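You operate a simulated robot arm through the tools that you are given. There is no shell and no other tool. Be economical: measure what you need, move in short steps, check, and stop when the job is done.

You are at the controls of a simulated robot arm. One attempt, no reset.

## Task
Fit the data plate from the tongue box into the plate holder.
Fine: it is the white one, printed GROSS; the hitch plate stays in its rack. Slide it fully down. Shut the lid by its handle, fingers clear, and turn the latch fast again.

Only the result counts: the job must be done as asked and must still hold three seconds after the hand-in. Knocking over, shifting, dropping, spilling or breaking anything else fails it. A push-on lid holds only when it is set on centred and level and pressed home; a screw cap is set on level and turned clockwise until tight.

## Robot
A 7-joint arm with a fingered hand on a trunk, on a base that drives. Base frame: it is fixed to the floor where the robot stands at the start and does not move with it; the origin is under the middle of the robot, x ahead of it, y to its left, z up; the surface under the hand at the start is at about z = 0.926. Lengths are in m, angles in degrees, forces in N, time in s.
With the tool pointing down near the work surface it reaches from about 0.36 to 0.84 m from the robot's upright axis, wherever it stands. Its first joint turns from -115.0 to 115.0 degrees. Places, roughly: box latch [0.6, 0, 0.9]; box lid [0.6, -0.3, 0.9]; slot of the plate holder [0.5, 0.6, 0.8]. Payload 5 kg.
Tool frame: the origin (TCP) lies between the finger pads and is the grasp point; the fingertips stand 0.032 m ahead of it; z points along the fingers, y is the line along which they close. The gripper opens to 0.16 m. The gripper's body begins 0.089 m behind the TCP. The gripper is a hand of 4 fingers: y runs from the thumb to the fingers, the wrist lies at [0, 0, -0.267] in the tool frame.
Orientation is that of the tool frame in the base frame, as a unit quaternion [w, x, y, z]. With the fingers straight down and closing along the base's y, the tool's x points along the base's -x, its y along +y and its z along -z.

## Interface
- The arm moves only by the tool step_arm. Its argument "plan" is one flat list of numbers, 6 for each row, row after row: the shift along the base's x, y, z in m, then the turn, a rotation vector about the base's x, y, z in degrees. In form: [x, y, z, wx, wy, wz, x, y, z, wx, wy, wz, ...]. A call has 1 to 20 rows; each row is the pose to reach, as a shift and turn from the pose commanded when the call began. Rows are played at 5 a second. More than 0.05 m and 8.6 degrees between two rows, and nothing of the call is played. A pose out of reach is approached as far as the arm can. The call stops where the force on the tool passes 40 N (or 10 N more than at its start, if that is more) or the arm is blocked; 0.2 s more then pass. In this call time passes only in rows, and 0.2 s behind the last. It gives the time, the measured TCP pose, the force on the tool (base axes), the opening and the grip force at its end, in the units of the frame above (readings bear some noise), with the torque about the TCP (base axes, N m) and any sound that the robot's microphone picked up, and new pictures: "pictures" is both (left out), scene, wrist or none.
- Cameras (640 x 400 px; columns grow to the right, rows downward): "scene" is now at [0.015, 0.1567, 1.7664]; the picture's right is [0.02, -1.00, -0.00], its down [-0.80, -0.02, -0.60] and it looks along [0.60, 0.01, -0.80] (base axes); focal length 266 px, centre (320, 200). "wrist" rides on the gripper at [0.08, -0.004, -0.114] in the tool frame; the picture's right is [0.05, 1.00, 0.00], its down [-0.82, 0.04, -0.58] and it looks along [-0.58, 0.03, 0.82] (tool axes); focal length 265 px, centre (320, 200). There is no depth. A picture from a camera that has moved, and an enlarged one, comes with that camera's place and axes in the base frame and with its lens.
- lift_body(by): slides the trunk up (or, below 0, down) by that many m; the arm and the scene camera ride with it, the base frame stays. It gives what a move gives, with no picture.
- drive_base(legs): drives the robot by 1 to 6 legs, each [ahead, turn to the left] in m and degrees, along the robot's own axes; the way and the turn of a leg run together, so that a leg with both is an arc; at most 1.5 m and 180 degrees a leg. The arm and the cameras ride along, it lands a little off, and it stops where it bumps. It gives what a move gives, and a new picture of the scene camera.
- move_fingers(finger1, finger2, finger3, thumb_bend): sets how far each is bent, from 0 (flat) to 1 (curled in); at 0.3 the hand is open as for a grip, at 0.7 the pads meet at the TCP. One left out holds its place. A second passes; each finger stops where it meets its share of the squeeze, and holds until it gets a number again. It is the only way to open and close the hand. It gives what a move gives, with no picture; readings hold the bend of each and the force on the fingers (four entries, about 0 where the hand has none), thumb and palm.
- turn_head(pan, tilt): turns the head with the scene camera to pan (to the left, within 155 degrees either way) and tilt (down, from -29 to 69), counted from straight ahead of the robot. It gives what a move gives, and a new picture of the scene camera.
- close_up(camera, box): a new picture of the part [left, top, right, bottom] of that camera's present view, enlarged. No time passes.
- sign_off(): hands the job in; it is judged then, once.

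Work in short steps. Places have to be worked out from the pictures, the camera data and where the tool is seen: move nearer, look again, correct. Check each grasp and each placing, and mend what went wrong. You have 120 turns and 260 pictures in all, those below and enlarged ones among them. Open the gripper and draw the arm clear of the work before you hand the job in, unless the task says otherwise; then end with one line.

The tools are called as name(argument=value, ...) on one line, values as JSON. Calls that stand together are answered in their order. step_arm: Moves the arm, as the interface text tells. Its arguments: {"type":"object","properties":{"plan":{"type":"array"},"pictures":{"type":"string","enum":["both","scene","wrist","none"]}},"required":["plan"]} The other tools are called the same way: lift_body (by) slides the trunk up or down; move_fingers (finger1, finger2, finger3, thumb_bend) moves the fingers one by one; drive_base (legs) drives the base; turn_head (pan, tilt) turns the head that bears the scene camera; close_up (camera, box) takes an enlarged picture of a part of a camera's view; sign_off () hands the job in.

At the start:

```text
time: 0.0
position: [0.523, -0.2074, 0.9991]
tool_rot: [0.0, -0.001, 1.0, 0.0]
force: [-0.6, -0.2, 0.2]
wrist_torque: [0.03, 0.01, -0.01]
gripper_width: 0.1599
gripper_force: 0.1
shape: jaw
bend: [0.3, 0.3, 0.3, 0.3]
finger forces: [0.1, 0.0, 0.1, 0.0, 0.0, 0.1]
trunk travel left (down, up): [-0.9, 0.09]
robot x, y, heading: [0.0006, -0.0012, -0.1]
head pan, tilt: [1.4, 52.9]
```

scene: 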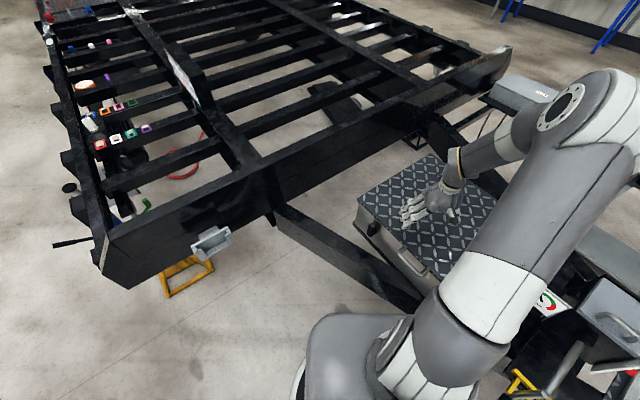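
wrist: 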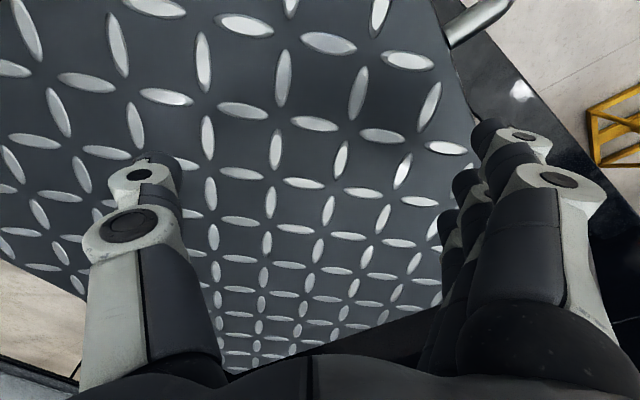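

The box with the diamond-plate lid lies ahead-right under the hand, and the holder is on the trailer frame to the left. I look closer at both.

close_up(camera="scene", box=[340, 140, 540, 300])

close_up(camera="scene", box=[160, 200, 280, 280])

close_up(camera="scene", box=[480, 260, 640, 400])

```text
2.50 times, centred on (440, 220) of scene
camera zoom: at [0.015, 0.1567, 1.7664], right [0.02, -1.0, 0.0], down [-0.8, -0.02, -0.6], along [0.6, 0.01, -0.8], focal length 664 px, centre (20, 150)
```

zoom: 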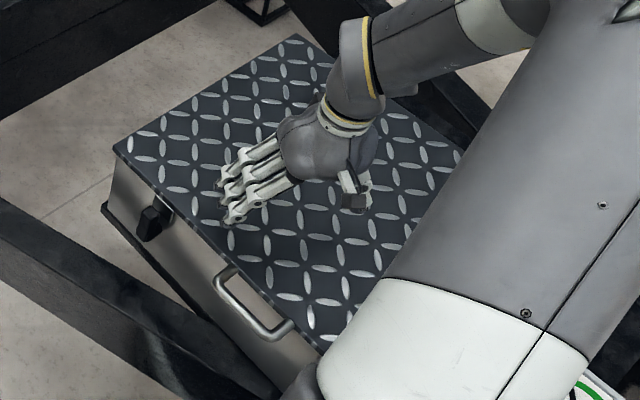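

```text
5.00 times, centred on (220, 240) of scene
camera zoom: at [0.015, 0.1567, 1.7664], right [0.02, -1.0, 0.0], down [-0.8, -0.02, -0.6], along [0.6, 0.01, -0.8], focal length 1328 px, centre (820, 0)
```

zoom: 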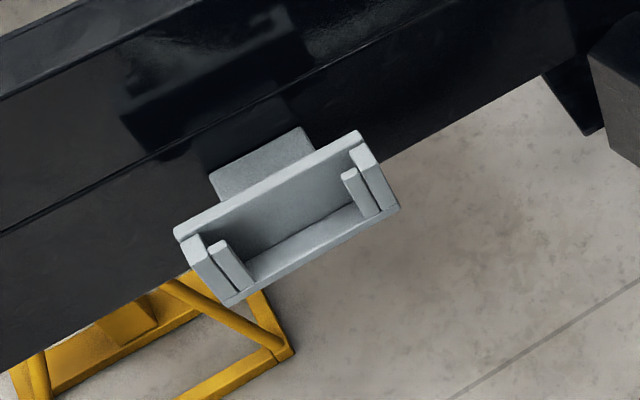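

```text
2.86 times, centred on (560, 330) of scene
camera zoom: at [0.015, 0.1567, 1.7664], right [0.02, -1.0, 0.0], down [-0.8, -0.02, -0.6], along [0.6, 0.01, -0.8], focal length 759 px, centre (-366, -171)
```

zoom: 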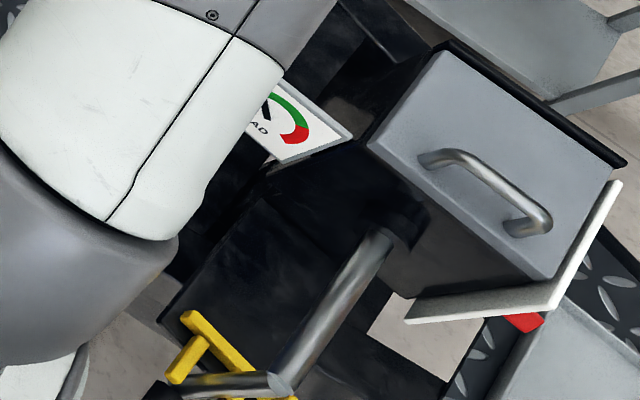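

I reckon the lid's front face looks towards (-0.6, 0.8), with latch near (0.55,-0.03,0.89). I turn the hand so the wrist camera looks at this face.

step_arm(plan=[0, 0.03, 0.05, 0, 0, -7.5, -0.005, 0.07, 0.08, 0, 0, -15, -0.01, 0.11, 0.09, 0, 0, -22.5, -0.015, 0.15, 0.1, 0, 0, -30, -0.018, 0.19, 0.1, 0, 0, -38, -0.02, 0.22, 0.1, 0, 0, -46, -0.023, 0.257, 0.1, 0, 0, -53])

```text
refused: row 1 steps farther than a row can; nothing moved
```

Row 1 was too long; I retry with smaller rows.

step_arm(plan=[0, 0.02, 0.04, 0, 0, -7.5, -0.005, 0.05, 0.075, 0, 0, -15, -0.01, 0.09, 0.09, 0, 0, -22.5, -0.015, 0.13, 0.1, 0, 0, -30, -0.018, 0.175, 0.1, 0, 0, -38, -0.02, 0.22, 0.1, 0, 0, -46, -0.023, 0.257, 0.1, 0, 0, -53])

```text
time: 1.6
position: [0.5031, 0.0525, 1.1031]
tool_rot: [0.0, 0.447, 0.895, 0.0]
force: [0.7, -0.1, -0.2]
wrist_torque: [-0.04, 0.03, -0.03]
gripper_width: 0.16
gripper_force: 0.1
shape: jaw
bend: [0.3, 0.3, 0.3, 0.3]
finger forces: [0.0, 0.0, 0.0, 0.0, 0.0, 0.0]
trunk travel left (down, up): [-0.9, 0.09]
robot x, y, heading: [0.0008, -0.0014, 0.1]
head pan, tilt: [1.4, 52.9]
camera scene: at [0.0151, 0.1582, 1.7663], right [0.02, -1.0, 0.0], down [-0.8, -0.02, -0.6], along [0.6, 0.01, -0.8], focal length 266 px, centre (320, 200)
camera wrist: at [0.4521, 0.1149, 1.2163], right [0.77, 0.64, 0.0], down [0.52, -0.63, 0.58], along [0.37, -0.44, -0.82], focal length 265 px, centre (320, 200)
```

scene: 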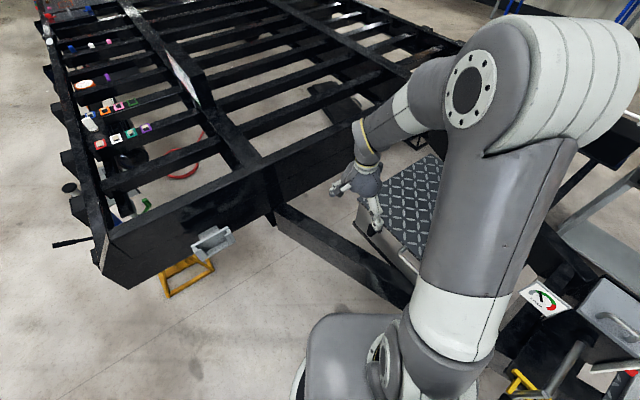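
wrist: 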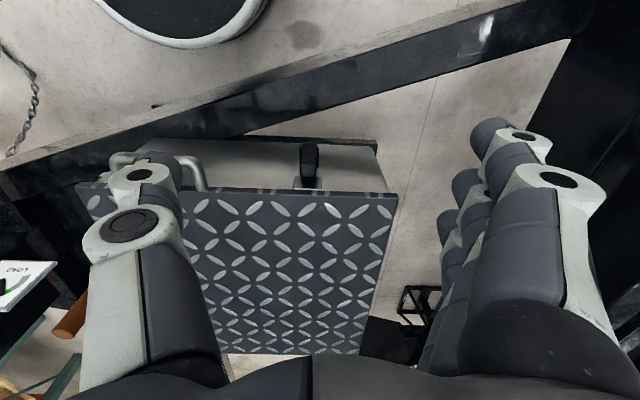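

The latch (black knob) and handle are in view. I enlarge them.

close_up(camera="wrist", box=[70, 110, 410, 320])

close_up(camera="wrist", box=[260, 130, 400, 220])

```text
1.88 times, centred on (240, 215) of wrist
camera zoom: at [0.4521, 0.1149, 1.2163], right [0.77, 0.64, 0.0], down [0.52, -0.63, 0.58], along [0.37, -0.44, -0.82], focal length 500 px, centre (471, 172)
```

zoom: 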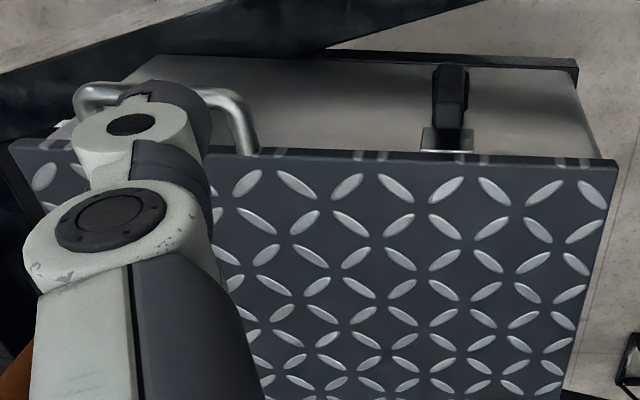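

```text
4.44 times, centred on (330, 175) of wrist
camera zoom: at [0.4521, 0.1149, 1.2163], right [0.77, 0.64, 0.0], down [0.52, -0.63, 0.58], along [0.37, -0.44, -0.82], focal length 1180 px, centre (276, 311)
```

zoom: 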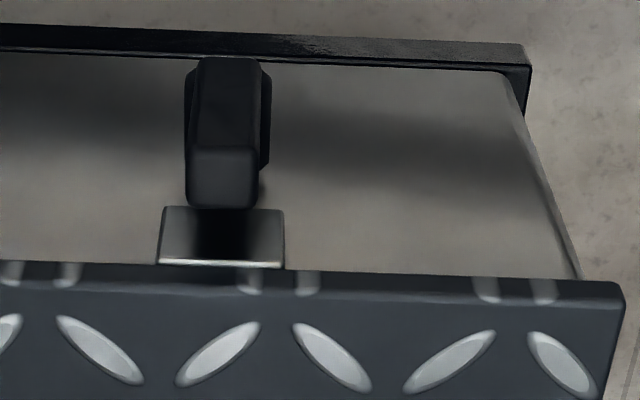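

Latch knob ≈ (0.546,-0.018,0.888). I tilt the hand about the lid edge so the camera looks almost level at the latch.

step_arm(plan=[-0.015, 0.015, -0.025, -5.9, -4.6, 0, -0.03, 0.03, -0.05, -11.9, -9.2, 0, -0.04, 0.04, -0.075, -17.8, -13.8, 0, -0.048, 0.048, -0.1, -23.7, -18.3, 0, -0.048, 0.048, -0.13, -29.6, -22.9, 0, -0.048, 0.048, -0.153, -35.6, -27.5, 0])

```text
time: 3.0
position: [0.4527, 0.0956, 0.9461]
tool_rot: [0.346, 0.411, 0.827, -0.167]
force: [0.0, 0.4, 0.2]
wrist_torque: [-0.03, 0.0, 0.01]
gripper_width: 0.16
gripper_force: 0.1
shape: jaw
bend: [0.3, 0.3, 0.3, 0.3]
finger forces: [0.0, 0.0, 0.1, 0.0, 0.1, 0.0]
trunk travel left (down, up): [-0.9, 0.09]
robot x, y, heading: [-0.0015, 0.0041, 0.1]
head pan, tilt: [1.4, 52.9]
camera scene: at [0.0155, 0.1579, 1.7664], right [0.02, -1.0, 0.0], down [-0.8, -0.02, -0.6], along [0.6, 0.01, -0.8], focal length 266 px, centre (320, 200)
camera wrist: at [0.3674, 0.2034, 0.9697], right [0.77, 0.63, -0.03], down [0.13, -0.11, 0.99], along [0.62, -0.77, -0.17], focal length 265 px, centre (320, 200)
```

scene: 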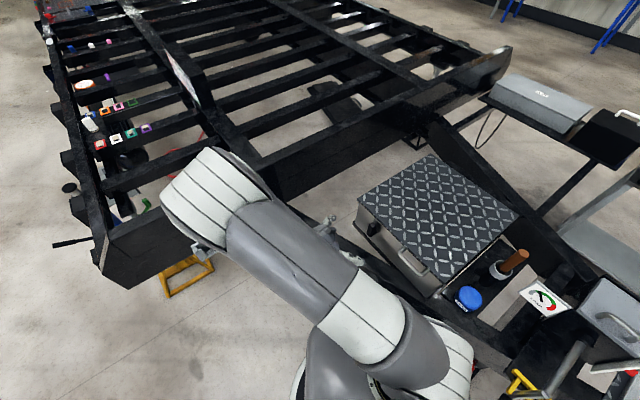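
wrist: 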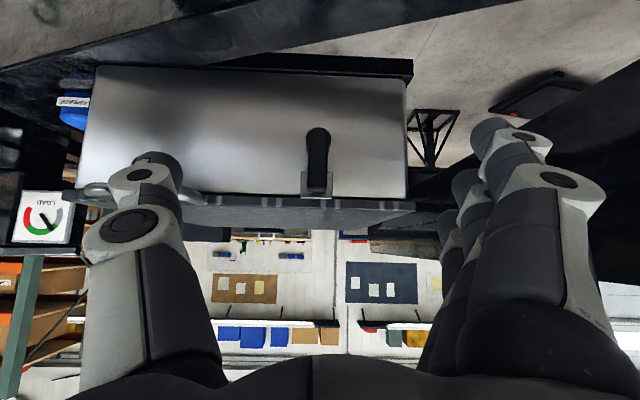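

Good level (upside-down) view. I enlarge the latch, and the lid in the now clear scene view.

close_up(camera="wrist", box=[265, 110, 375, 220])

close_up(camera="scene", box=[340, 150, 540, 310])

```text
3.64 times, centred on (320, 165) of wrist
camera zoom: at [0.3674, 0.2034, 0.9697], right [0.77, 0.63, -0.03], down [0.13, -0.11, 0.99], along [0.62, -0.77, -0.17], focal length 965 px, centre (320, 327)
```

zoom: 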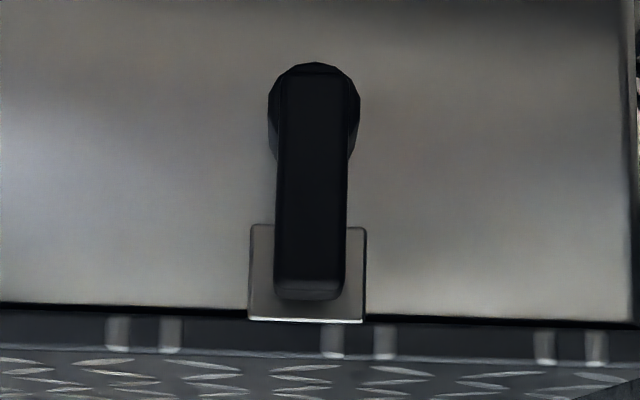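

```text
2.50 times, centred on (440, 230) of scene
camera zoom: at [0.0155, 0.1579, 1.7664], right [0.02, -1.0, 0.0], down [-0.8, -0.02, -0.6], along [0.6, 0.01, -0.8], focal length 664 px, centre (20, 125)
```

zoom: 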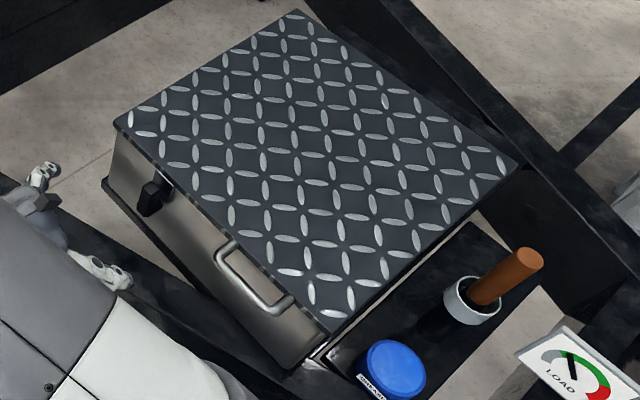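

The latch is an arm pointing up from a pivot at about (0.55,-0.03,0.846), over a keeper tab on the lid. I tilt the hand to level so it can pinch the arm and roll about the pivot axis.

step_arm(plan=[0.0, 0.0, -0.01, -5.9, -4.6, 0, 0.0, 0.0, -0.02, -11.9, -9.2, 0, 0.0, 0.0, -0.035, -17.8, -13.8, 0, 0.01, -0.013, -0.05, -23.7, -18.3, 0, 0.02, -0.026, -0.061, -29.6, -22.9, 0, 0.035, -0.045, -0.061, -35.6, -27.5, 0])

```text
time: 4.4
position: [0.4857, 0.0541, 0.8865]
tool_rot: [0.637, 0.315, 0.633, -0.307]
force: [0.1, 0.0, 0.0]
wrist_torque: [0.04, 0.03, -0.03]
gripper_width: 0.1598
gripper_force: 0.1
shape: jaw
bend: [0.3, 0.3, 0.3, 0.3]
finger forces: [0.1, 0.0, 0.2, 0.1, 0.0, 0.0]
trunk travel left (down, up): [-0.9, 0.09]
robot x, y, heading: [0.0023, -0.0011, 0.1]
head pan, tilt: [1.4, 52.9]
camera scene: at [0.0154, 0.1569, 1.7665], right [0.02, -1.0, 0.0], down [-0.8, -0.02, -0.6], along [0.6, 0.01, -0.8], focal length 266 px, centre (320, 200)
camera wrist: at [0.4148, 0.1423, 0.8056], right [0.79, 0.61, -0.04], down [-0.33, 0.48, 0.82], along [0.52, -0.63, 0.58], focal length 265 px, centre (320, 200)
```

scene: 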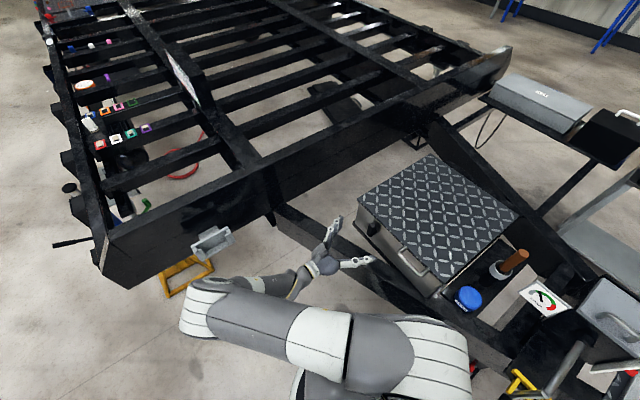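
wrist: 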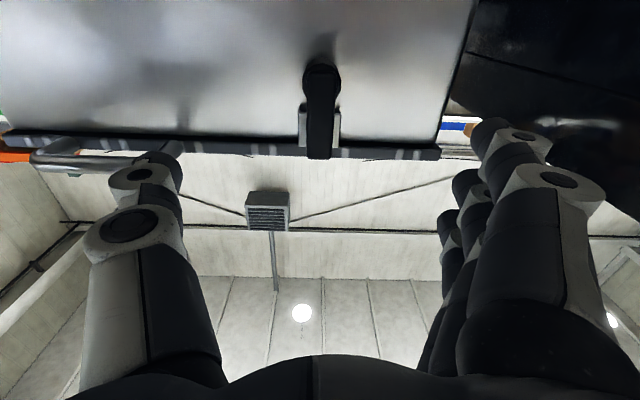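

The bar is centred between the fingers. I advance about 0.075 along the hand's axis.

step_arm(plan=[0.016, -0.021, 0, 0, 0, 0, 0.032, -0.042, 0, 0, 0, 0, 0.046, -0.0595, 0, 0, 0, 0])

move_fingers(finger1=0.55, finger2=0.55, finger3=0.55, thumb_bend=0.55)

close_up(camera="wrist", box=[160, 0, 480, 200])

```text
time: 5.2
position: [0.531, -0.0061, 0.8839]
tool_rot: [0.637, 0.315, 0.633, -0.307]
force: [-0.7, 0.1, -0.1]
wrist_torque: [0.02, -0.02, -0.02]
gripper_width: 0.16
gripper_force: 0.2
shape: jaw
bend: [0.3, 0.3, 0.3, 0.3]
finger forces: [0.1, 0.0, 0.0, 0.0, 0.0, 0.0]
trunk travel left (down, up): [-0.9, 0.09]
robot x, y, heading: [-0.002, -0.0003, 0.1]
head pan, tilt: [1.4, 52.9]
camera scene: at [0.0152, 0.1569, 1.7664], right [0.02, -1.0, 0.0], down [-0.8, -0.02, -0.6], along [0.6, 0.01, -0.8], focal length 266 px, centre (320, 200)
camera wrist: at [0.4596, 0.0825, 0.8034], right [0.79, 0.61, -0.04], down [-0.33, 0.48, 0.82], along [0.52, -0.63, 0.58], focal length 265 px, centre (320, 200)
```

scene: 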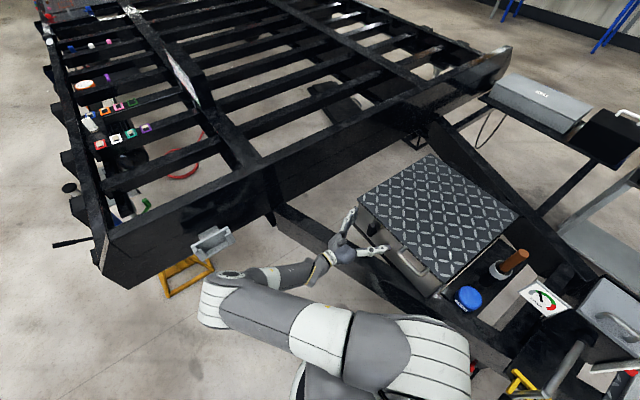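
wrist: 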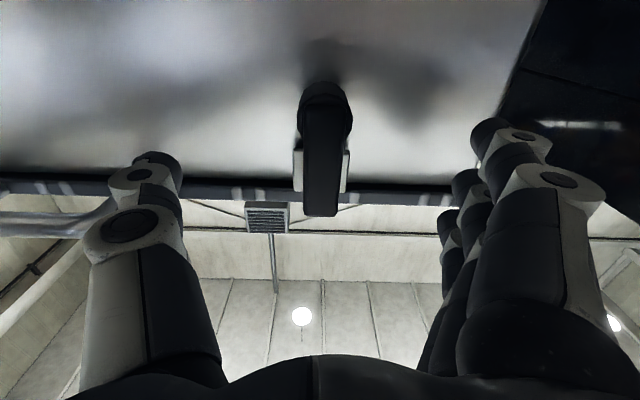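

```text
time: 6.2
position: [0.5309, -0.006, 0.8832]
tool_rot: [0.637, 0.315, 0.633, -0.308]
force: [-0.6, 0.2, -0.2]
wrist_torque: [-0.01, 0.02, 0.05]
gripper_width: 0.0727
gripper_force: 0.0
shape: fingers
bend: [0.55, 0.55, 0.55, 0.55]
finger forces: [0.0, 0.1, 0.0, 0.0, 0.1, 0.1]
trunk travel left (down, up): [-0.9, 0.09]
robot x, y, heading: [0.0011, 0.0016, 0.1]
head pan, tilt: [1.4, 52.9]
```

```text
2.00 times, centred on (320, 100) of wrist
camera zoom: at [0.4594, 0.0828, 0.8035], right [0.79, 0.61, -0.04], down [-0.33, 0.48, 0.82], along [0.52, -0.63, 0.58], focal length 531 px, centre (320, 400)
```

zoom: 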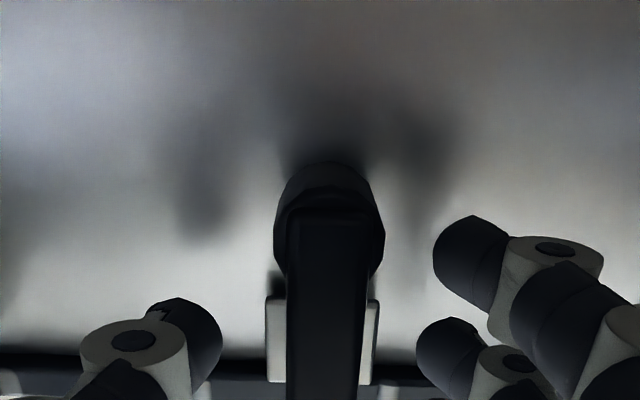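

Fingers flank the bar; the lowest is close to the hub, so I raise 0.01 and pinch.

step_arm(plan=[0.003, -0.004, 0.012, 0, 0, 0], pictures="none")

move_fingers(finger1=0.75, finger2=0.75, finger3=0.75, thumb_bend=0.75)

close_up(camera="wrist", box=[160, 60, 480, 260])

```text
time: 6.6
position: [0.5342, -0.0108, 0.8974]
tool_rot: [0.637, 0.316, 0.633, -0.307]
force: [0.0, 0.7, -0.3]
wrist_torque: [-0.02, 0.0, 0.01]
gripper_width: 0.0726
gripper_force: 0.1
shape: fingers
bend: [0.55, 0.55, 0.55, 0.55]
finger forces: [0.0, 0.0, 0.0, 0.0, 0.0, 0.1]
trunk travel left (down, up): [-0.9, 0.09]
robot x, y, heading: [-0.0003, 0.0011, 0.1]
head pan, tilt: [1.4, 52.9]
```

```text
time: 7.6
position: [0.5354, -0.0109, 0.8968]
tool_rot: [0.636, 0.315, 0.633, -0.308]
force: [8.1, -1.7, 0.7]
wrist_torque: [0.07, -0.24, 0.2]
gripper_width: 0.0337
gripper_force: 15.6
shape: fingers
bend: [0.66, 0.65, 0.75, 0.68]
finger forces: [9.1, 9.4, 0.1, 0.0, 13.5, 0.0]
trunk travel left (down, up): [-0.9, 0.09]
robot x, y, heading: [-0.0018, -0.0, -0.2]
head pan, tilt: [1.4, 52.9]
```

```text
2.00 times, centred on (320, 160) of wrist
camera zoom: at [0.4637, 0.0783, 0.8164], right [0.79, 0.61, -0.04], down [-0.33, 0.48, 0.82], along [0.52, -0.63, 0.58], focal length 531 px, centre (320, 280)
```

zoom: 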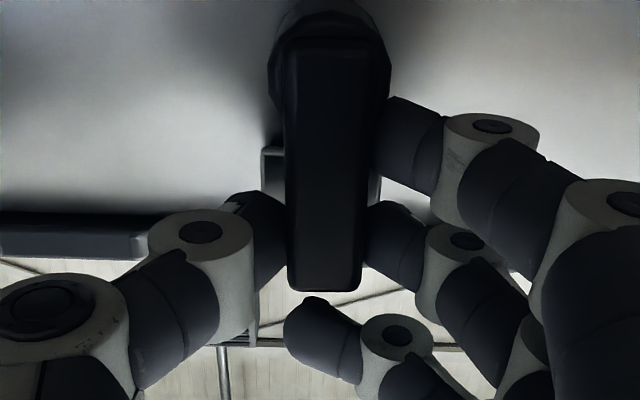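

Two fingers and the thumb hold the latch arm. I try turning it toward the free corner (away from the handle) by 24°.

step_arm(plan=[0.0056, 0.0043, -0.0005, -4.9, 6.3, 0, 0.0111, 0.0086, -0.002, -9.8, 12.6, 0, 0.0164, 0.0127, -0.0044, -14.6, 19, 0], pictures="wrist")

```text
time: 8.4
position: [0.5526, 0.0009, 0.8925]
tool_rot: [0.557, 0.177, 0.686, -0.433]
force: [-1.1, 1.1, -2.5]
wrist_torque: [0.13, 0.02, 0.13]
gripper_width: 0.0334
gripper_force: 17.2
shape: fingers
bend: [0.67, 0.66, 0.75, 0.68]
finger forces: [8.1, 10.1, 0.1, 0.0, 16.6, 0.1]
trunk travel left (down, up): [-0.9, 0.09]
robot x, y, heading: [-0.0011, 0.0017, -0.1]
head pan, tilt: [1.4, 52.9]
camera wrist: at [0.4545, 0.0704, 0.8207], right [0.71, 0.55, -0.44], down [-0.06, 0.68, 0.73], along [0.7, -0.49, 0.51], focal length 265 px, centre (320, 200)
```

wrist: 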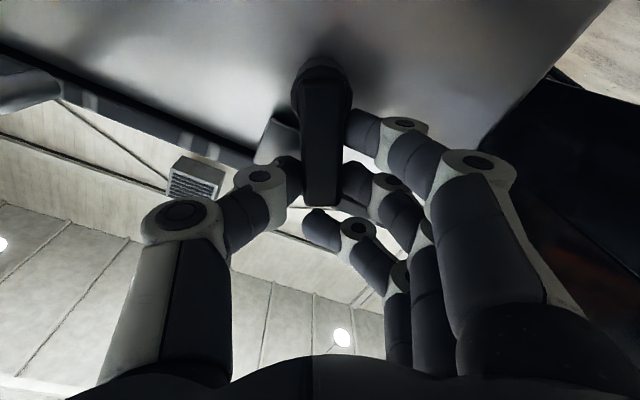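

It turns freely with little force. I continue the arc to about 88°.

step_arm(plan=[0.005, 0.0038, -0.0033, -4.9, 6.3, 0, 0.0095, 0.0073, -0.0075, -9.8, 12.6, 0, 0.0136, 0.0105, -0.0125, -14.6, 19, 0, 0.017, 0.0131, -0.0181, -19.5, 25.3, 0, 0.0198, 0.0153, -0.0242, -24.4, 31.6, 0, 0.0219, 0.0169, -0.0308, -29.3, 37.9, 0, 0.0233, 0.018, -0.0377, -34.2, 44.2, 0, 0.0239, 0.0184, -0.0448, -39, 50.6, 0])

```text
time: 10.2
position: [0.5759, 0.0229, 0.8494]
tool_rot: [0.247, -0.209, 0.676, -0.662]
force: [-10.9, -22.6, 3.2]
wrist_torque: [0.11, -0.17, -0.47]
gripper_width: 0.0336
gripper_force: 15.4
shape: fingers
bend: [0.67, 0.66, 0.75, 0.68]
finger forces: [7.0, 7.0, 0.1, 0.0, 16.2, 0.0]
trunk travel left (down, up): [-0.9, 0.09]
robot x, y, heading: [0.0002, 0.0008, -0.1]
head pan, tilt: [1.4, 52.9]
camera scene: at [0.0134, 0.1543, 1.7668], right [0.02, -1.0, 0.0], down [-0.8, -0.02, -0.6], along [0.6, 0.01, -0.8], focal length 266 px, centre (320, 200)
camera wrist: at [0.4435, 0.064, 0.8504], right [0.0, 0.01, -1.0], down [0.29, 0.96, 0.01], along [0.96, -0.29, 0.0], focal length 265 px, centre (320, 200)
```

scene: 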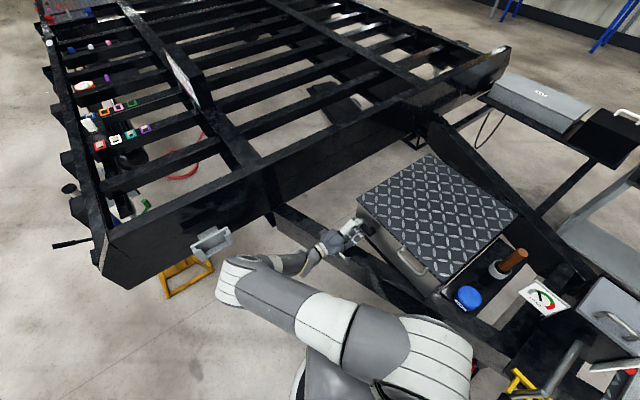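
wrist: 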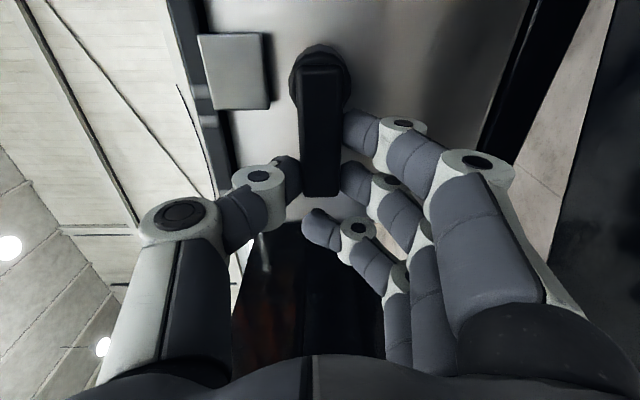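

The latch arm is horizontal, clear of the keeper. I open the fingers and back off along the face normal.

move_fingers(finger1=0.5, finger2=0.5, finger3=0.5, thumb_bend=0.5)

step_arm(plan=[-0.024, 0.032, 0, 0, 0, 0, -0.048, 0.063, 0, 0, 0, 0, -0.072, 0.095, 0.02, 0, 0, 0])

```text
time: 11.2
position: [0.5788, 0.0252, 0.8498]
tool_rot: [0.249, -0.21, 0.677, -0.66]
force: [0.1, 0.6, -0.4]
wrist_torque: [0.03, -0.02, 0.01]
gripper_width: 0.0905
gripper_force: 0.1
shape: fingers
bend: [0.5, 0.5, 0.5, 0.5]
finger forces: [0.1, 0.0, 0.0, 0.0, 0.1, 0.0]
trunk travel left (down, up): [-0.9, 0.09]
robot x, y, heading: [-0.0005, 0.0012, -0.1]
head pan, tilt: [1.4, 52.9]
```

```text
time: 12.0
position: [0.5038, 0.1122, 0.8664]
tool_rot: [0.243, -0.211, 0.675, -0.664]
force: [-0.2, 0.3, 0.8]
wrist_torque: [-0.01, 0.0, -0.01]
gripper_width: 0.0906
gripper_force: 0.0
shape: fingers
bend: [0.5, 0.5, 0.5, 0.5]
finger forces: [0.1, 0.0, 0.0, 0.0, 0.1, 0.0]
trunk travel left (down, up): [-0.9, 0.09]
robot x, y, heading: [0.0001, -0.0016, 0.1]
head pan, tilt: [1.4, 52.9]
camera scene: at [0.014, 0.1578, 1.7663], right [0.02, -1.0, 0.0], down [-0.8, -0.02, -0.6], along [0.6, 0.01, -0.8], focal length 266 px, centre (320, 200)
camera wrist: at [0.3703, 0.1538, 0.8657], right [0.0, 0.0, -1.0], down [0.3, 0.95, 0.0], along [0.95, -0.3, 0.0], focal length 265 px, centre (320, 200)
```

scene: 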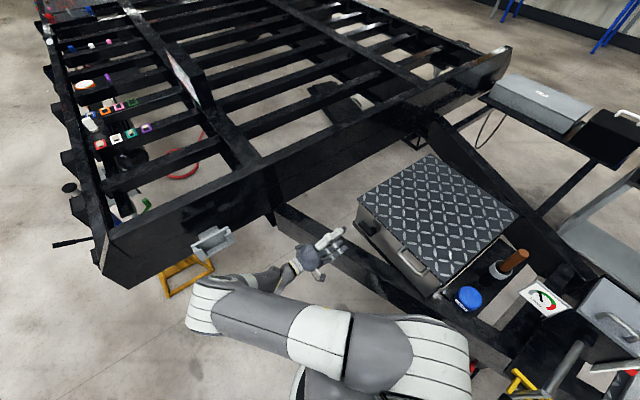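
wrist: 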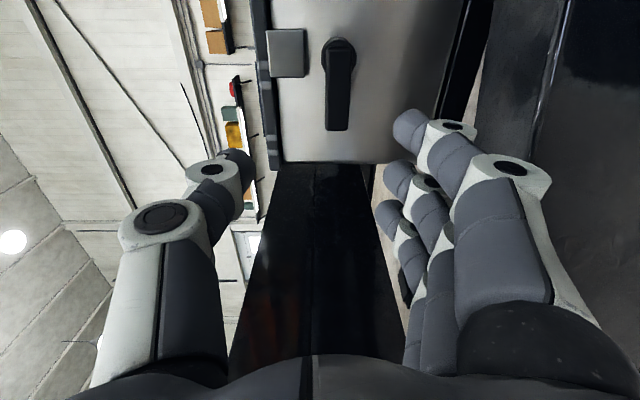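

The latch is open. To grip the lid handle level from the front, the robot must stand further back, so I look behind before driving.

turn_head(pan=150, tilt=45)

turn_head(pan=-140, tilt=45)

turn_head(pan=-20, tilt=52.9)

```text
time: 14.3
position: [0.5038, 0.1123, 0.8659]
tool_rot: [0.244, -0.212, 0.675, -0.663]
force: [0.0, 0.4, -0.1]
wrist_torque: [0.02, -0.02, 0.0]
gripper_width: 0.0906
gripper_force: 0.0
shape: fingers
bend: [0.5, 0.5, 0.5, 0.5]
finger forces: [0.0, 0.1, 0.0, 0.0, 0.0, 0.0]
trunk travel left (down, up): [-0.9, 0.09]
robot x, y, heading: [-0.0005, 0.0011, 0.1]
head pan, tilt: [150.0, 45.0]
camera scene: at [-0.1296, 0.196, 1.7771], right [0.5, 0.87, 0.0], down [0.61, -0.35, -0.71], along [-0.61, 0.35, -0.71], focal length 266 px, centre (320, 200)
```

scene: 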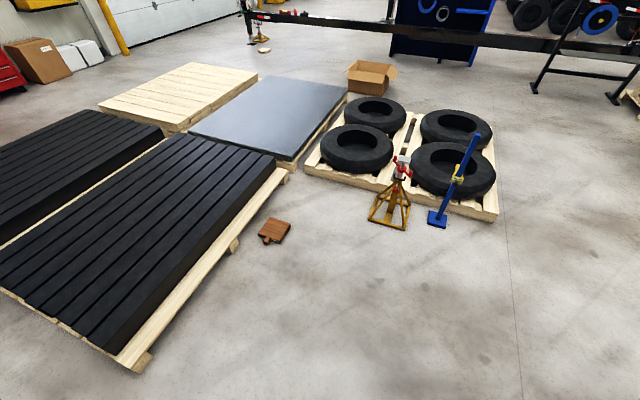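

```text
time: 18.3
position: [0.5042, 0.1118, 0.8659]
tool_rot: [0.244, -0.212, 0.676, -0.662]
force: [-0.2, 0.1, 0.3]
wrist_torque: [0.01, 0.03, -0.02]
gripper_width: 0.0904
gripper_force: 0.1
shape: fingers
bend: [0.5, 0.5, 0.5, 0.5]
finger forces: [0.0, 0.0, 0.1, 0.1, 0.0, 0.0]
trunk travel left (down, up): [-0.9, 0.09]
robot x, y, heading: [-0.0009, -0.0014, -0.0]
head pan, tilt: [-140.0, 45.0]
camera scene: at [-0.1215, 0.103, 1.7771], right [-0.64, 0.77, 0.0], down [0.54, 0.45, -0.71], along [-0.54, -0.45, -0.71], focal length 266 px, centre (320, 200)
```

scene: 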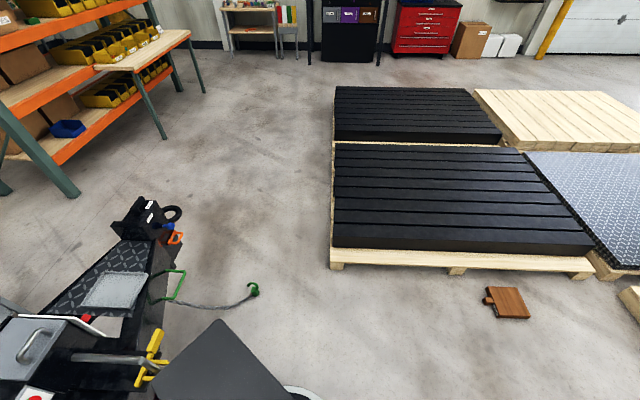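

```text
time: 20.3
position: [0.5036, 0.1113, 0.8651]
tool_rot: [0.243, -0.211, 0.675, -0.664]
force: [0.1, 0.4, -0.1]
wrist_torque: [-0.01, 0.02, 0.05]
gripper_width: 0.0906
gripper_force: 0.0
shape: fingers
bend: [0.5, 0.5, 0.5, 0.5]
finger forces: [0.0, 0.1, 0.0, 0.0, 0.0, 0.0]
trunk travel left (down, up): [-0.9, 0.09]
robot x, y, heading: [-0.0012, 0.0009, -0.1]
head pan, tilt: [-20.0, 52.9]
camera scene: at [0.0105, 0.1299, 1.7664], right [-0.34, -0.94, 0.0], down [-0.75, 0.27, -0.6], along [0.57, -0.21, -0.8], focal length 266 px, centre (320, 200)
```

scene: 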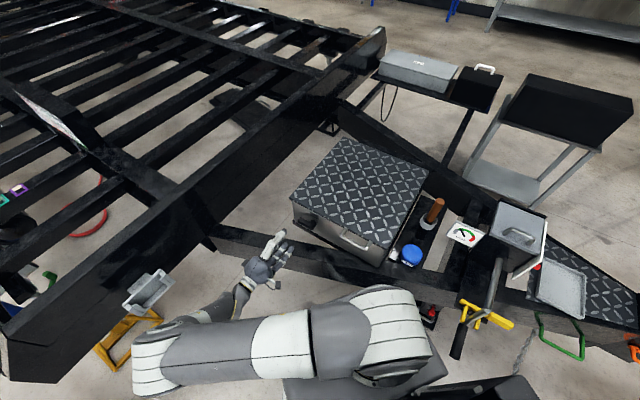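

Behind the robot is free for over a metre. I back up 0.2 m.

drive_base(legs=[[-0.2, 0]])

close_up(camera="scene", box=[260, 110, 500, 260])

```text
time: 21.9
position: [0.3096, 0.1099, 0.8653]
tool_rot: [0.243, -0.209, 0.676, -0.664]
force: [-1.1, 0.0, 0.5]
wrist_torque: [0.03, 0.01, 0.04]
gripper_width: 0.0908
gripper_force: 0.1
shape: fingers
bend: [0.5, 0.5, 0.5, 0.5]
finger forces: [0.0, 0.0, 0.1, 0.0, 0.1, 0.0]
trunk travel left (down, up): [-0.9, 0.09]
robot x, y, heading: [-0.1918, 0.0024, -0.1]
head pan, tilt: [-20.0, 52.9]
camera scene: at [-0.1842, 0.1305, 1.7664], right [-0.35, -0.94, 0.0], down [-0.75, 0.28, -0.6], along [0.57, -0.21, -0.8], focal length 266 px, centre (320, 200)
```

scene: 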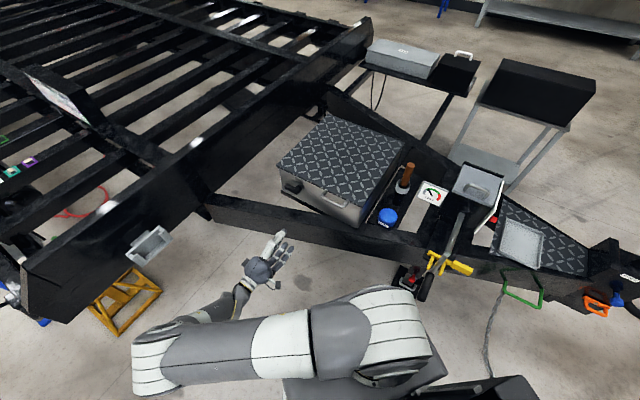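

```text
2.67 times, centred on (380, 185) of scene
camera zoom: at [-0.1842, 0.1305, 1.7664], right [-0.35, -0.94, 0.0], down [-0.75, 0.28, -0.6], along [0.57, -0.21, -0.8], focal length 708 px, centre (160, 240)
```

zoom: 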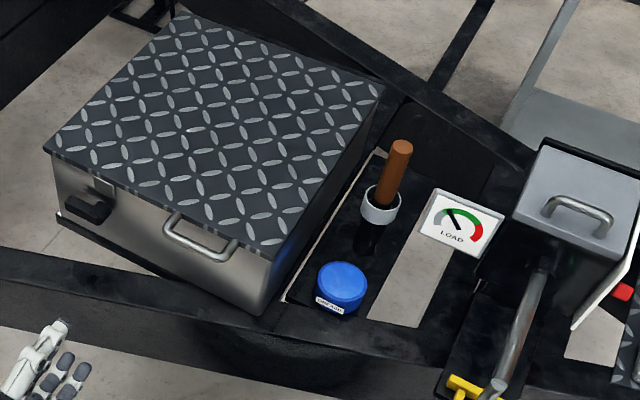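

Handle bar ≈ centre e=0.313 along the lid, at (0.385,-0.13,0.923). I move the hand in front of it (thumb above, fingers below).

step_arm(plan=[0.005, -0.02, 0.04, 0, 0, 0, 0.01, -0.06, 0.055, 0, 0, 0, 0.015, -0.1, 0.058, 0, 0, 0, 0.02, -0.14, 0.058, 0, 0, 0, 0.021, -0.168, 0.058, 0, 0, 0])

```text
time: 23.1
position: [0.332, -0.0609, 0.9226]
tool_rot: [0.242, -0.21, 0.676, -0.664]
force: [0.0, -0.3, -0.9]
wrist_torque: [0.03, 0.02, -0.04]
gripper_width: 0.0907
gripper_force: 0.1
shape: fingers
bend: [0.5, 0.5, 0.5, 0.5]
finger forces: [0.0, 0.1, 0.0, 0.0, 0.0, 0.0]
trunk travel left (down, up): [-0.9, 0.09]
robot x, y, heading: [-0.196, 0.0011, -0.4]
head pan, tilt: [-20.0, 52.9]
camera scene: at [-0.1827, 0.1301, 1.7664], right [-0.35, -0.94, 0.0], down [-0.75, 0.28, -0.6], along [0.57, -0.21, -0.8], focal length 266 px, centre (320, 200)
camera wrist: at [0.1996, -0.0176, 0.9228], right [0.0, 0.0, -1.0], down [0.3, 0.95, 0.0], along [0.95, -0.3, 0.0], focal length 265 px, centre (320, 200)
```

scene: 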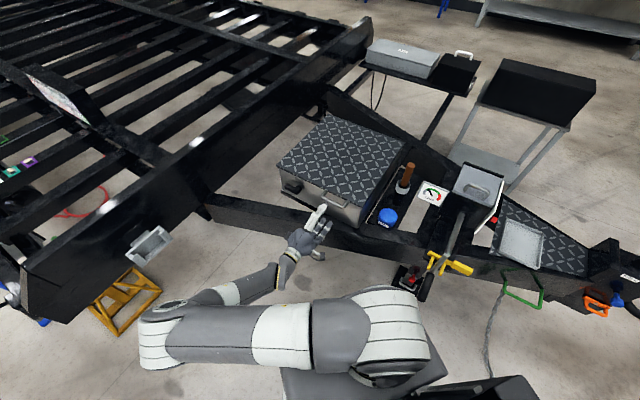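
wrist: 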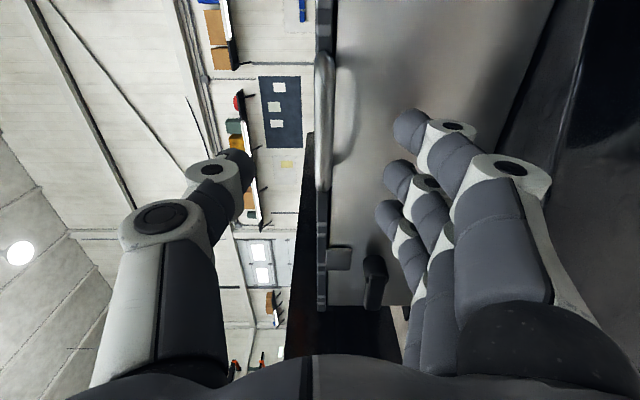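

The handle is level with the hand and centred. I advance 0.07 and close the fingers on it.

step_arm(plan=[0.015, -0.019, 0, 0, 0, 0, 0.03, -0.038, 0, 0, 0, 0, 0.043, -0.056, 0, 0, 0, 0], pictures="wrist")

move_fingers(finger1=0.76, finger2=0.76, finger3=0.76, thumb_bend=0.76)

close_up(camera="wrist", box=[160, 60, 480, 260])

```text
time: 23.9
position: [0.3732, -0.114, 0.9245]
tool_rot: [0.243, -0.209, 0.677, -0.663]
force: [-0.4, 1.2, -1.1]
wrist_torque: [-0.01, 0.01, 0.02]
gripper_width: 0.0906
gripper_force: 0.0
shape: fingers
bend: [0.5, 0.5, 0.5, 0.5]
finger forces: [0.0, 0.0, 0.0, 0.1, 0.1, 0.0]
trunk travel left (down, up): [-0.9, 0.09]
robot x, y, heading: [-0.1924, -0.0017, -0.3]
head pan, tilt: [-20.0, 52.9]
camera wrist: at [0.2411, -0.072, 0.9251], right [0.0, 0.0, -1.0], down [0.3, 0.95, 0.0], along [0.95, -0.3, 0.0], focal length 265 px, centre (320, 200)
```

wrist: 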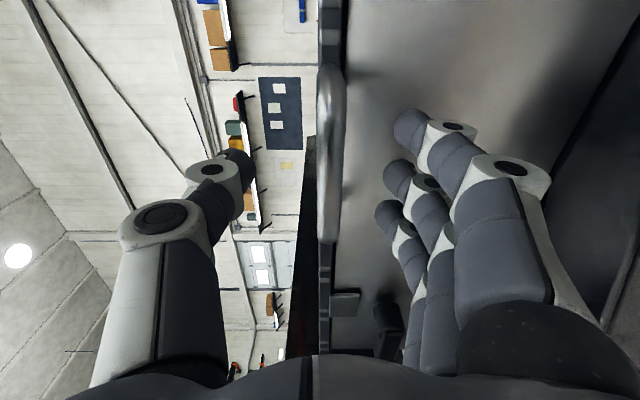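

```text
time: 24.9
position: [0.3737, -0.1152, 0.9231]
tool_rot: [0.242, -0.211, 0.676, -0.664]
force: [3.0, -3.6, -7.5]
wrist_torque: [0.1, 0.09, 0.05]
gripper_width: 0.0289
gripper_force: 18.2
shape: fingers
bend: [0.69, 0.68, 0.66, 0.69]
finger forces: [6.8, 7.2, 7.7, 0.0, 14.4, 0.0]
trunk travel left (down, up): [-0.9, 0.09]
robot x, y, heading: [-0.1936, -0.0018, -0.2]
head pan, tilt: [-20.0, 52.9]
```

```text
2.00 times, centred on (320, 160) of wrist
camera zoom: at [0.2412, -0.0721, 0.9248], right [0.0, 0.0, -1.0], down [0.3, 0.95, 0.0], along [0.95, -0.3, 0.0], focal length 531 px, centre (320, 280)
```

zoom: 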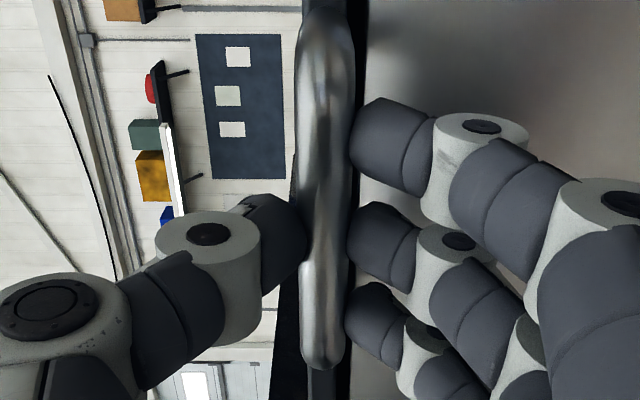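

Firm grip around the handle bar. I lift along the arc about the rear hinge, 15° first.

step_arm(plan=[0.0011, -0.0014, 0.0414, 3.95, 3.05, 0, 0.0044, -0.0057, 0.0825, 7.9, 6.1, 0, 0.0099, -0.0128, 0.1229, 11.85, 9.15, 0], pictures="scene")

```text
time: 25.7
position: [0.384, -0.1287, 1.0457]
tool_rot: [0.208, -0.234, 0.759, -0.571]
force: [-2.3, -12.4, -5.2]
wrist_torque: [-0.06, 0.09, -0.19]
gripper_width: 0.029
gripper_force: 16.2
shape: fingers
bend: [0.69, 0.68, 0.66, 0.69]
finger forces: [5.6, 6.3, 6.5, 0.0, 14.9, 0.0]
trunk travel left (down, up): [-0.9, 0.09]
robot x, y, heading: [-0.1924, 0.0015, -0.4]
head pan, tilt: [-20.0, 52.9]
camera scene: at [-0.1834, 0.1277, 1.7665], right [-0.35, -0.94, 0.0], down [-0.75, 0.28, -0.6], along [0.57, -0.21, -0.8], focal length 266 px, centre (320, 200)
```

scene: 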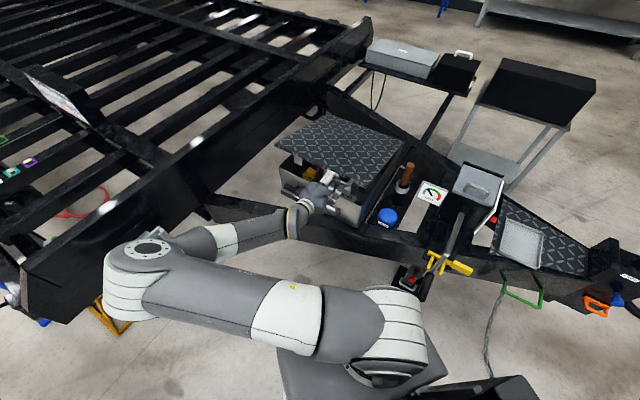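

The lid rises smoothly. I go on to 45°.

step_arm(plan=[0.0076, -0.0098, 0.0395, 3.95, 3.05, 0, 0.0173, -0.0224, 0.0778, 7.9, 6.1, 0, 0.029, -0.0375, 0.1146, 11.85, 9.15, 0, 0.0425, -0.0551, 0.1495, 15.8, 12.2, 0, 0.0579, -0.075, 0.1824, 19.75, 15.25, 0, 0.075, -0.0971, 0.2129, 23.7, 18.3, 0], pictures="scene")

```text
time: 27.1
position: [0.473, -0.1995, 1.2644]
tool_rot: [0.142, -0.285, 0.876, -0.362]
force: [14.8, 35.9, 16.7]
wrist_torque: [0.52, -0.6, 0.38]
gripper_width: 0.0213
gripper_force: 23.0
shape: fingers
bend: [0.72, 0.71, 0.72, 0.74]
finger forces: [9.7, 9.4, 10.9, 0.0, 16.0, 0.1]
trunk travel left (down, up): [-0.9, 0.09]
robot x, y, heading: [-0.1942, -0.0001, 0.1]
head pan, tilt: [-20.0, 52.9]
camera scene: at [-0.1814, 0.143, 1.7661], right [-0.34, -0.94, 0.01], down [-0.75, 0.27, -0.6], along [0.57, -0.21, -0.8], focal length 266 px, centre (320, 200)
```

scene: 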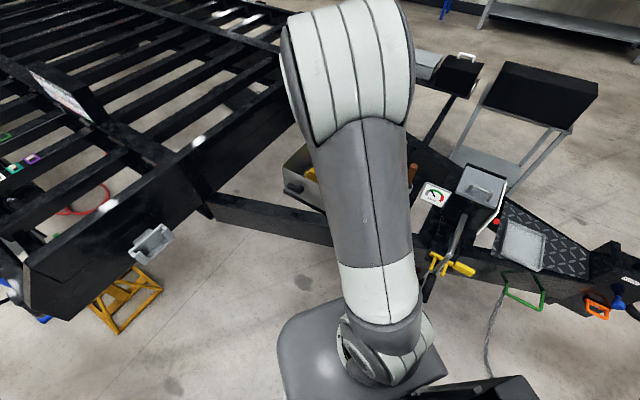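

Force rose to ~40 N, sideways as the elbow swung. I check the grip via the wrist camera.

close_up(camera="wrist", box=[0, 0, 640, 400])

turn_head(pan=-32, tilt=40)

```text
1.00 times, centred on (320, 200) of wrist (not enlarged: the box is as wide or as high as the picture)
camera zoom: at [0.3597, -0.1878, 1.3438], right [-0.44, 0.54, -0.71], down [0.37, 0.83, 0.41], along [0.82, -0.09, -0.57], focal length 265 px, centre (320, 200)
```

zoom: 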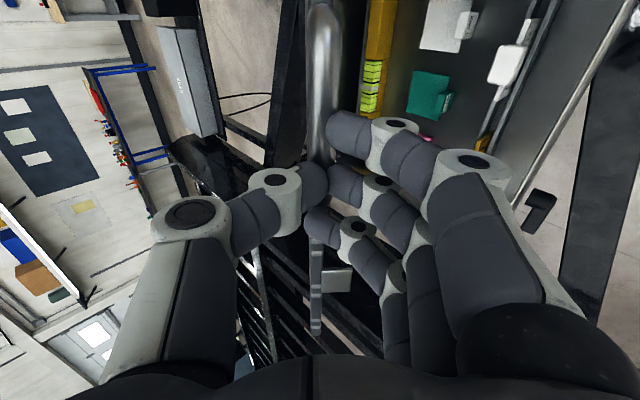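

```text
time: 27.8
position: [0.4635, -0.2077, 1.2619]
tool_rot: [0.134, -0.278, 0.879, -0.363]
force: [6.7, 42.3, 27.8]
wrist_torque: [0.56, -0.59, 0.46]
gripper_width: 0.021
gripper_force: 27.7
shape: fingers
bend: [0.72, 0.71, 0.74, 0.75]
finger forces: [10.6, 12.3, 9.8, 0.0, 22.5, 0.1]
trunk travel left (down, up): [-0.9, 0.09]
robot x, y, heading: [-0.1957, 0.0027, -0.2]
head pan, tilt: [-32.0, 40.0]
camera scene: at [-0.1826, 0.1432, 1.7838], right [-0.53, -0.85, 0.02], down [-0.54, 0.33, -0.77], along [0.65, -0.42, -0.63], focal length 266 px, centre (320, 200)
```

scene: 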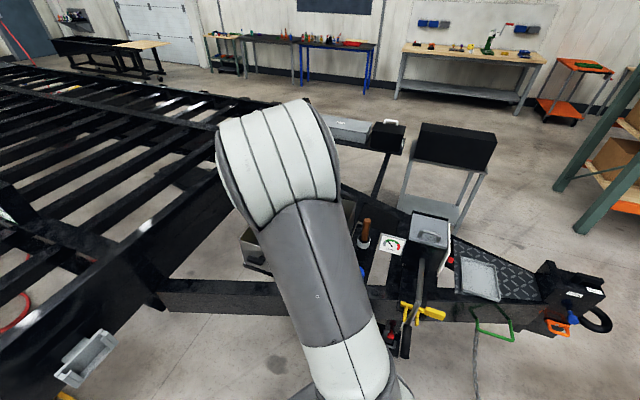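

The hand slid a little along the bar and presses ~45 N, mostly inward toward the hinge. I ease it outward slightly to relieve the load while keeping the grip.

step_arm(plan=[-0.004, 0.0055, 0.007, 0, 0, 0, -0.004, 0.012, 0.012, 0, 0, 0], pictures="wrist")

```text
time: 28.4
position: [0.454, -0.2166, 1.2695]
tool_rot: [0.126, -0.271, 0.883, -0.362]
force: [1.3, 6.9, 6.0]
wrist_torque: [0.1, -0.2, 0.07]
gripper_width: 0.0201
gripper_force: 10.6
shape: fingers
bend: [0.71, 0.71, 0.73, 0.74]
finger forces: [4.0, 4.9, 3.5, 0.1, 8.4, 0.0]
trunk travel left (down, up): [-0.9, 0.09]
robot x, y, heading: [-0.1961, -0.0007, -0.4]
head pan, tilt: [-32.0, 40.0]
camera wrist: at [0.3416, -0.2002, 1.3503], right [-0.43, 0.56, -0.71], down [0.41, 0.82, 0.4], along [0.8, -0.12, -0.58], focal length 265 px, centre (320, 200)
```

wrist: 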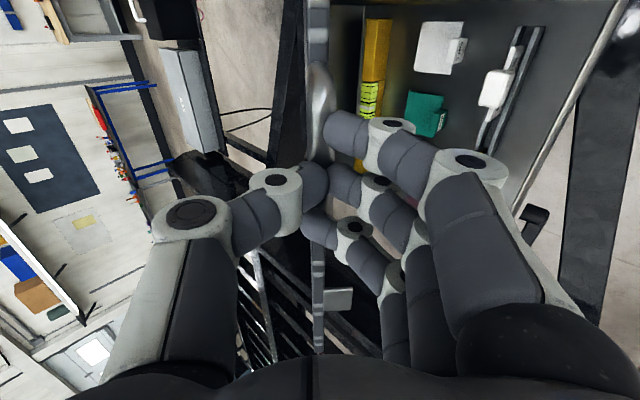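

Load is relieved and the bar is well held. I continue the arc with a slightly bigger radius and less hand pitch.

step_arm(plan=[0.0105, -0.0136, 0.0155, 1, 0.75, 0, 0.021, -0.0272, 0.03, 2, 1.5, 0, 0.032, -0.041, 0.0445, 3, 2.3, 0, 0.0425, -0.0551, 0.0585, 4, 3, 0, 0.054, -0.07, 0.0715, 5, 3.8, 0, 0.0655, -0.0848, 0.0839, 6, 4.6, 0])

```text
time: 29.8
position: [0.5198, -0.2956, 1.3577]
tool_rot: [0.109, -0.282, 0.904, -0.302]
force: [-0.3, 5.6, 2.8]
wrist_torque: [0.12, -0.13, -0.05]
gripper_width: 0.0195
gripper_force: 2.9
shape: fingers
bend: [0.71, 0.7, 0.72, 0.74]
finger forces: [4.7, 0.1, 2.2, 0.0, 0.0, 0.0]
trunk travel left (down, up): [-0.9, 0.09]
robot x, y, heading: [-0.1948, -0.0009, -0.0]
head pan, tilt: [-32.0, 40.0]
camera scene: at [-0.1815, 0.1118, 1.7844], right [-0.53, -0.85, 0.0], down [-0.54, 0.34, -0.77], along [0.65, -0.41, -0.64], focal length 266 px, centre (320, 200)
camera wrist: at [0.4148, -0.2898, 1.4481], right [-0.49, 0.63, -0.61], down [0.43, 0.78, 0.45], along [0.76, -0.04, -0.65], focal length 265 px, centre (320, 200)
```

scene: 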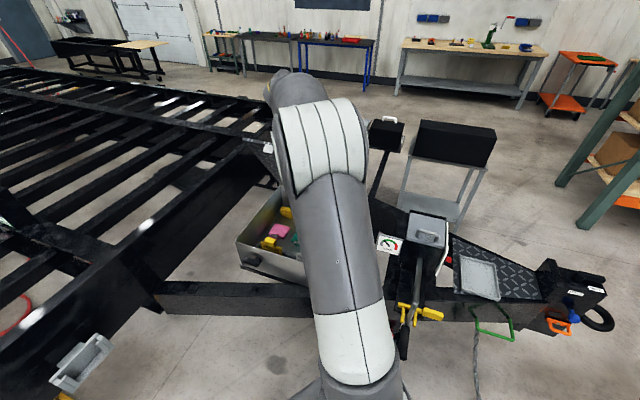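
wrist: 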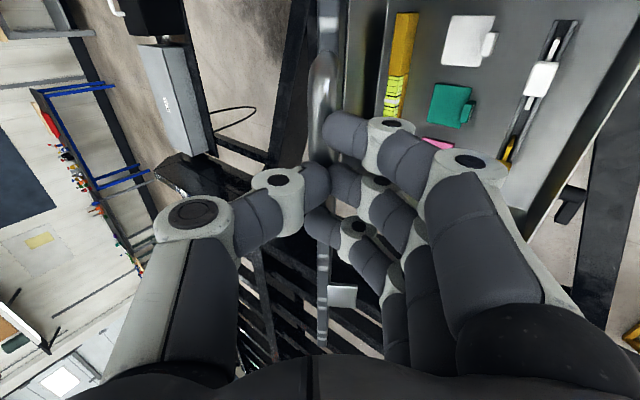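

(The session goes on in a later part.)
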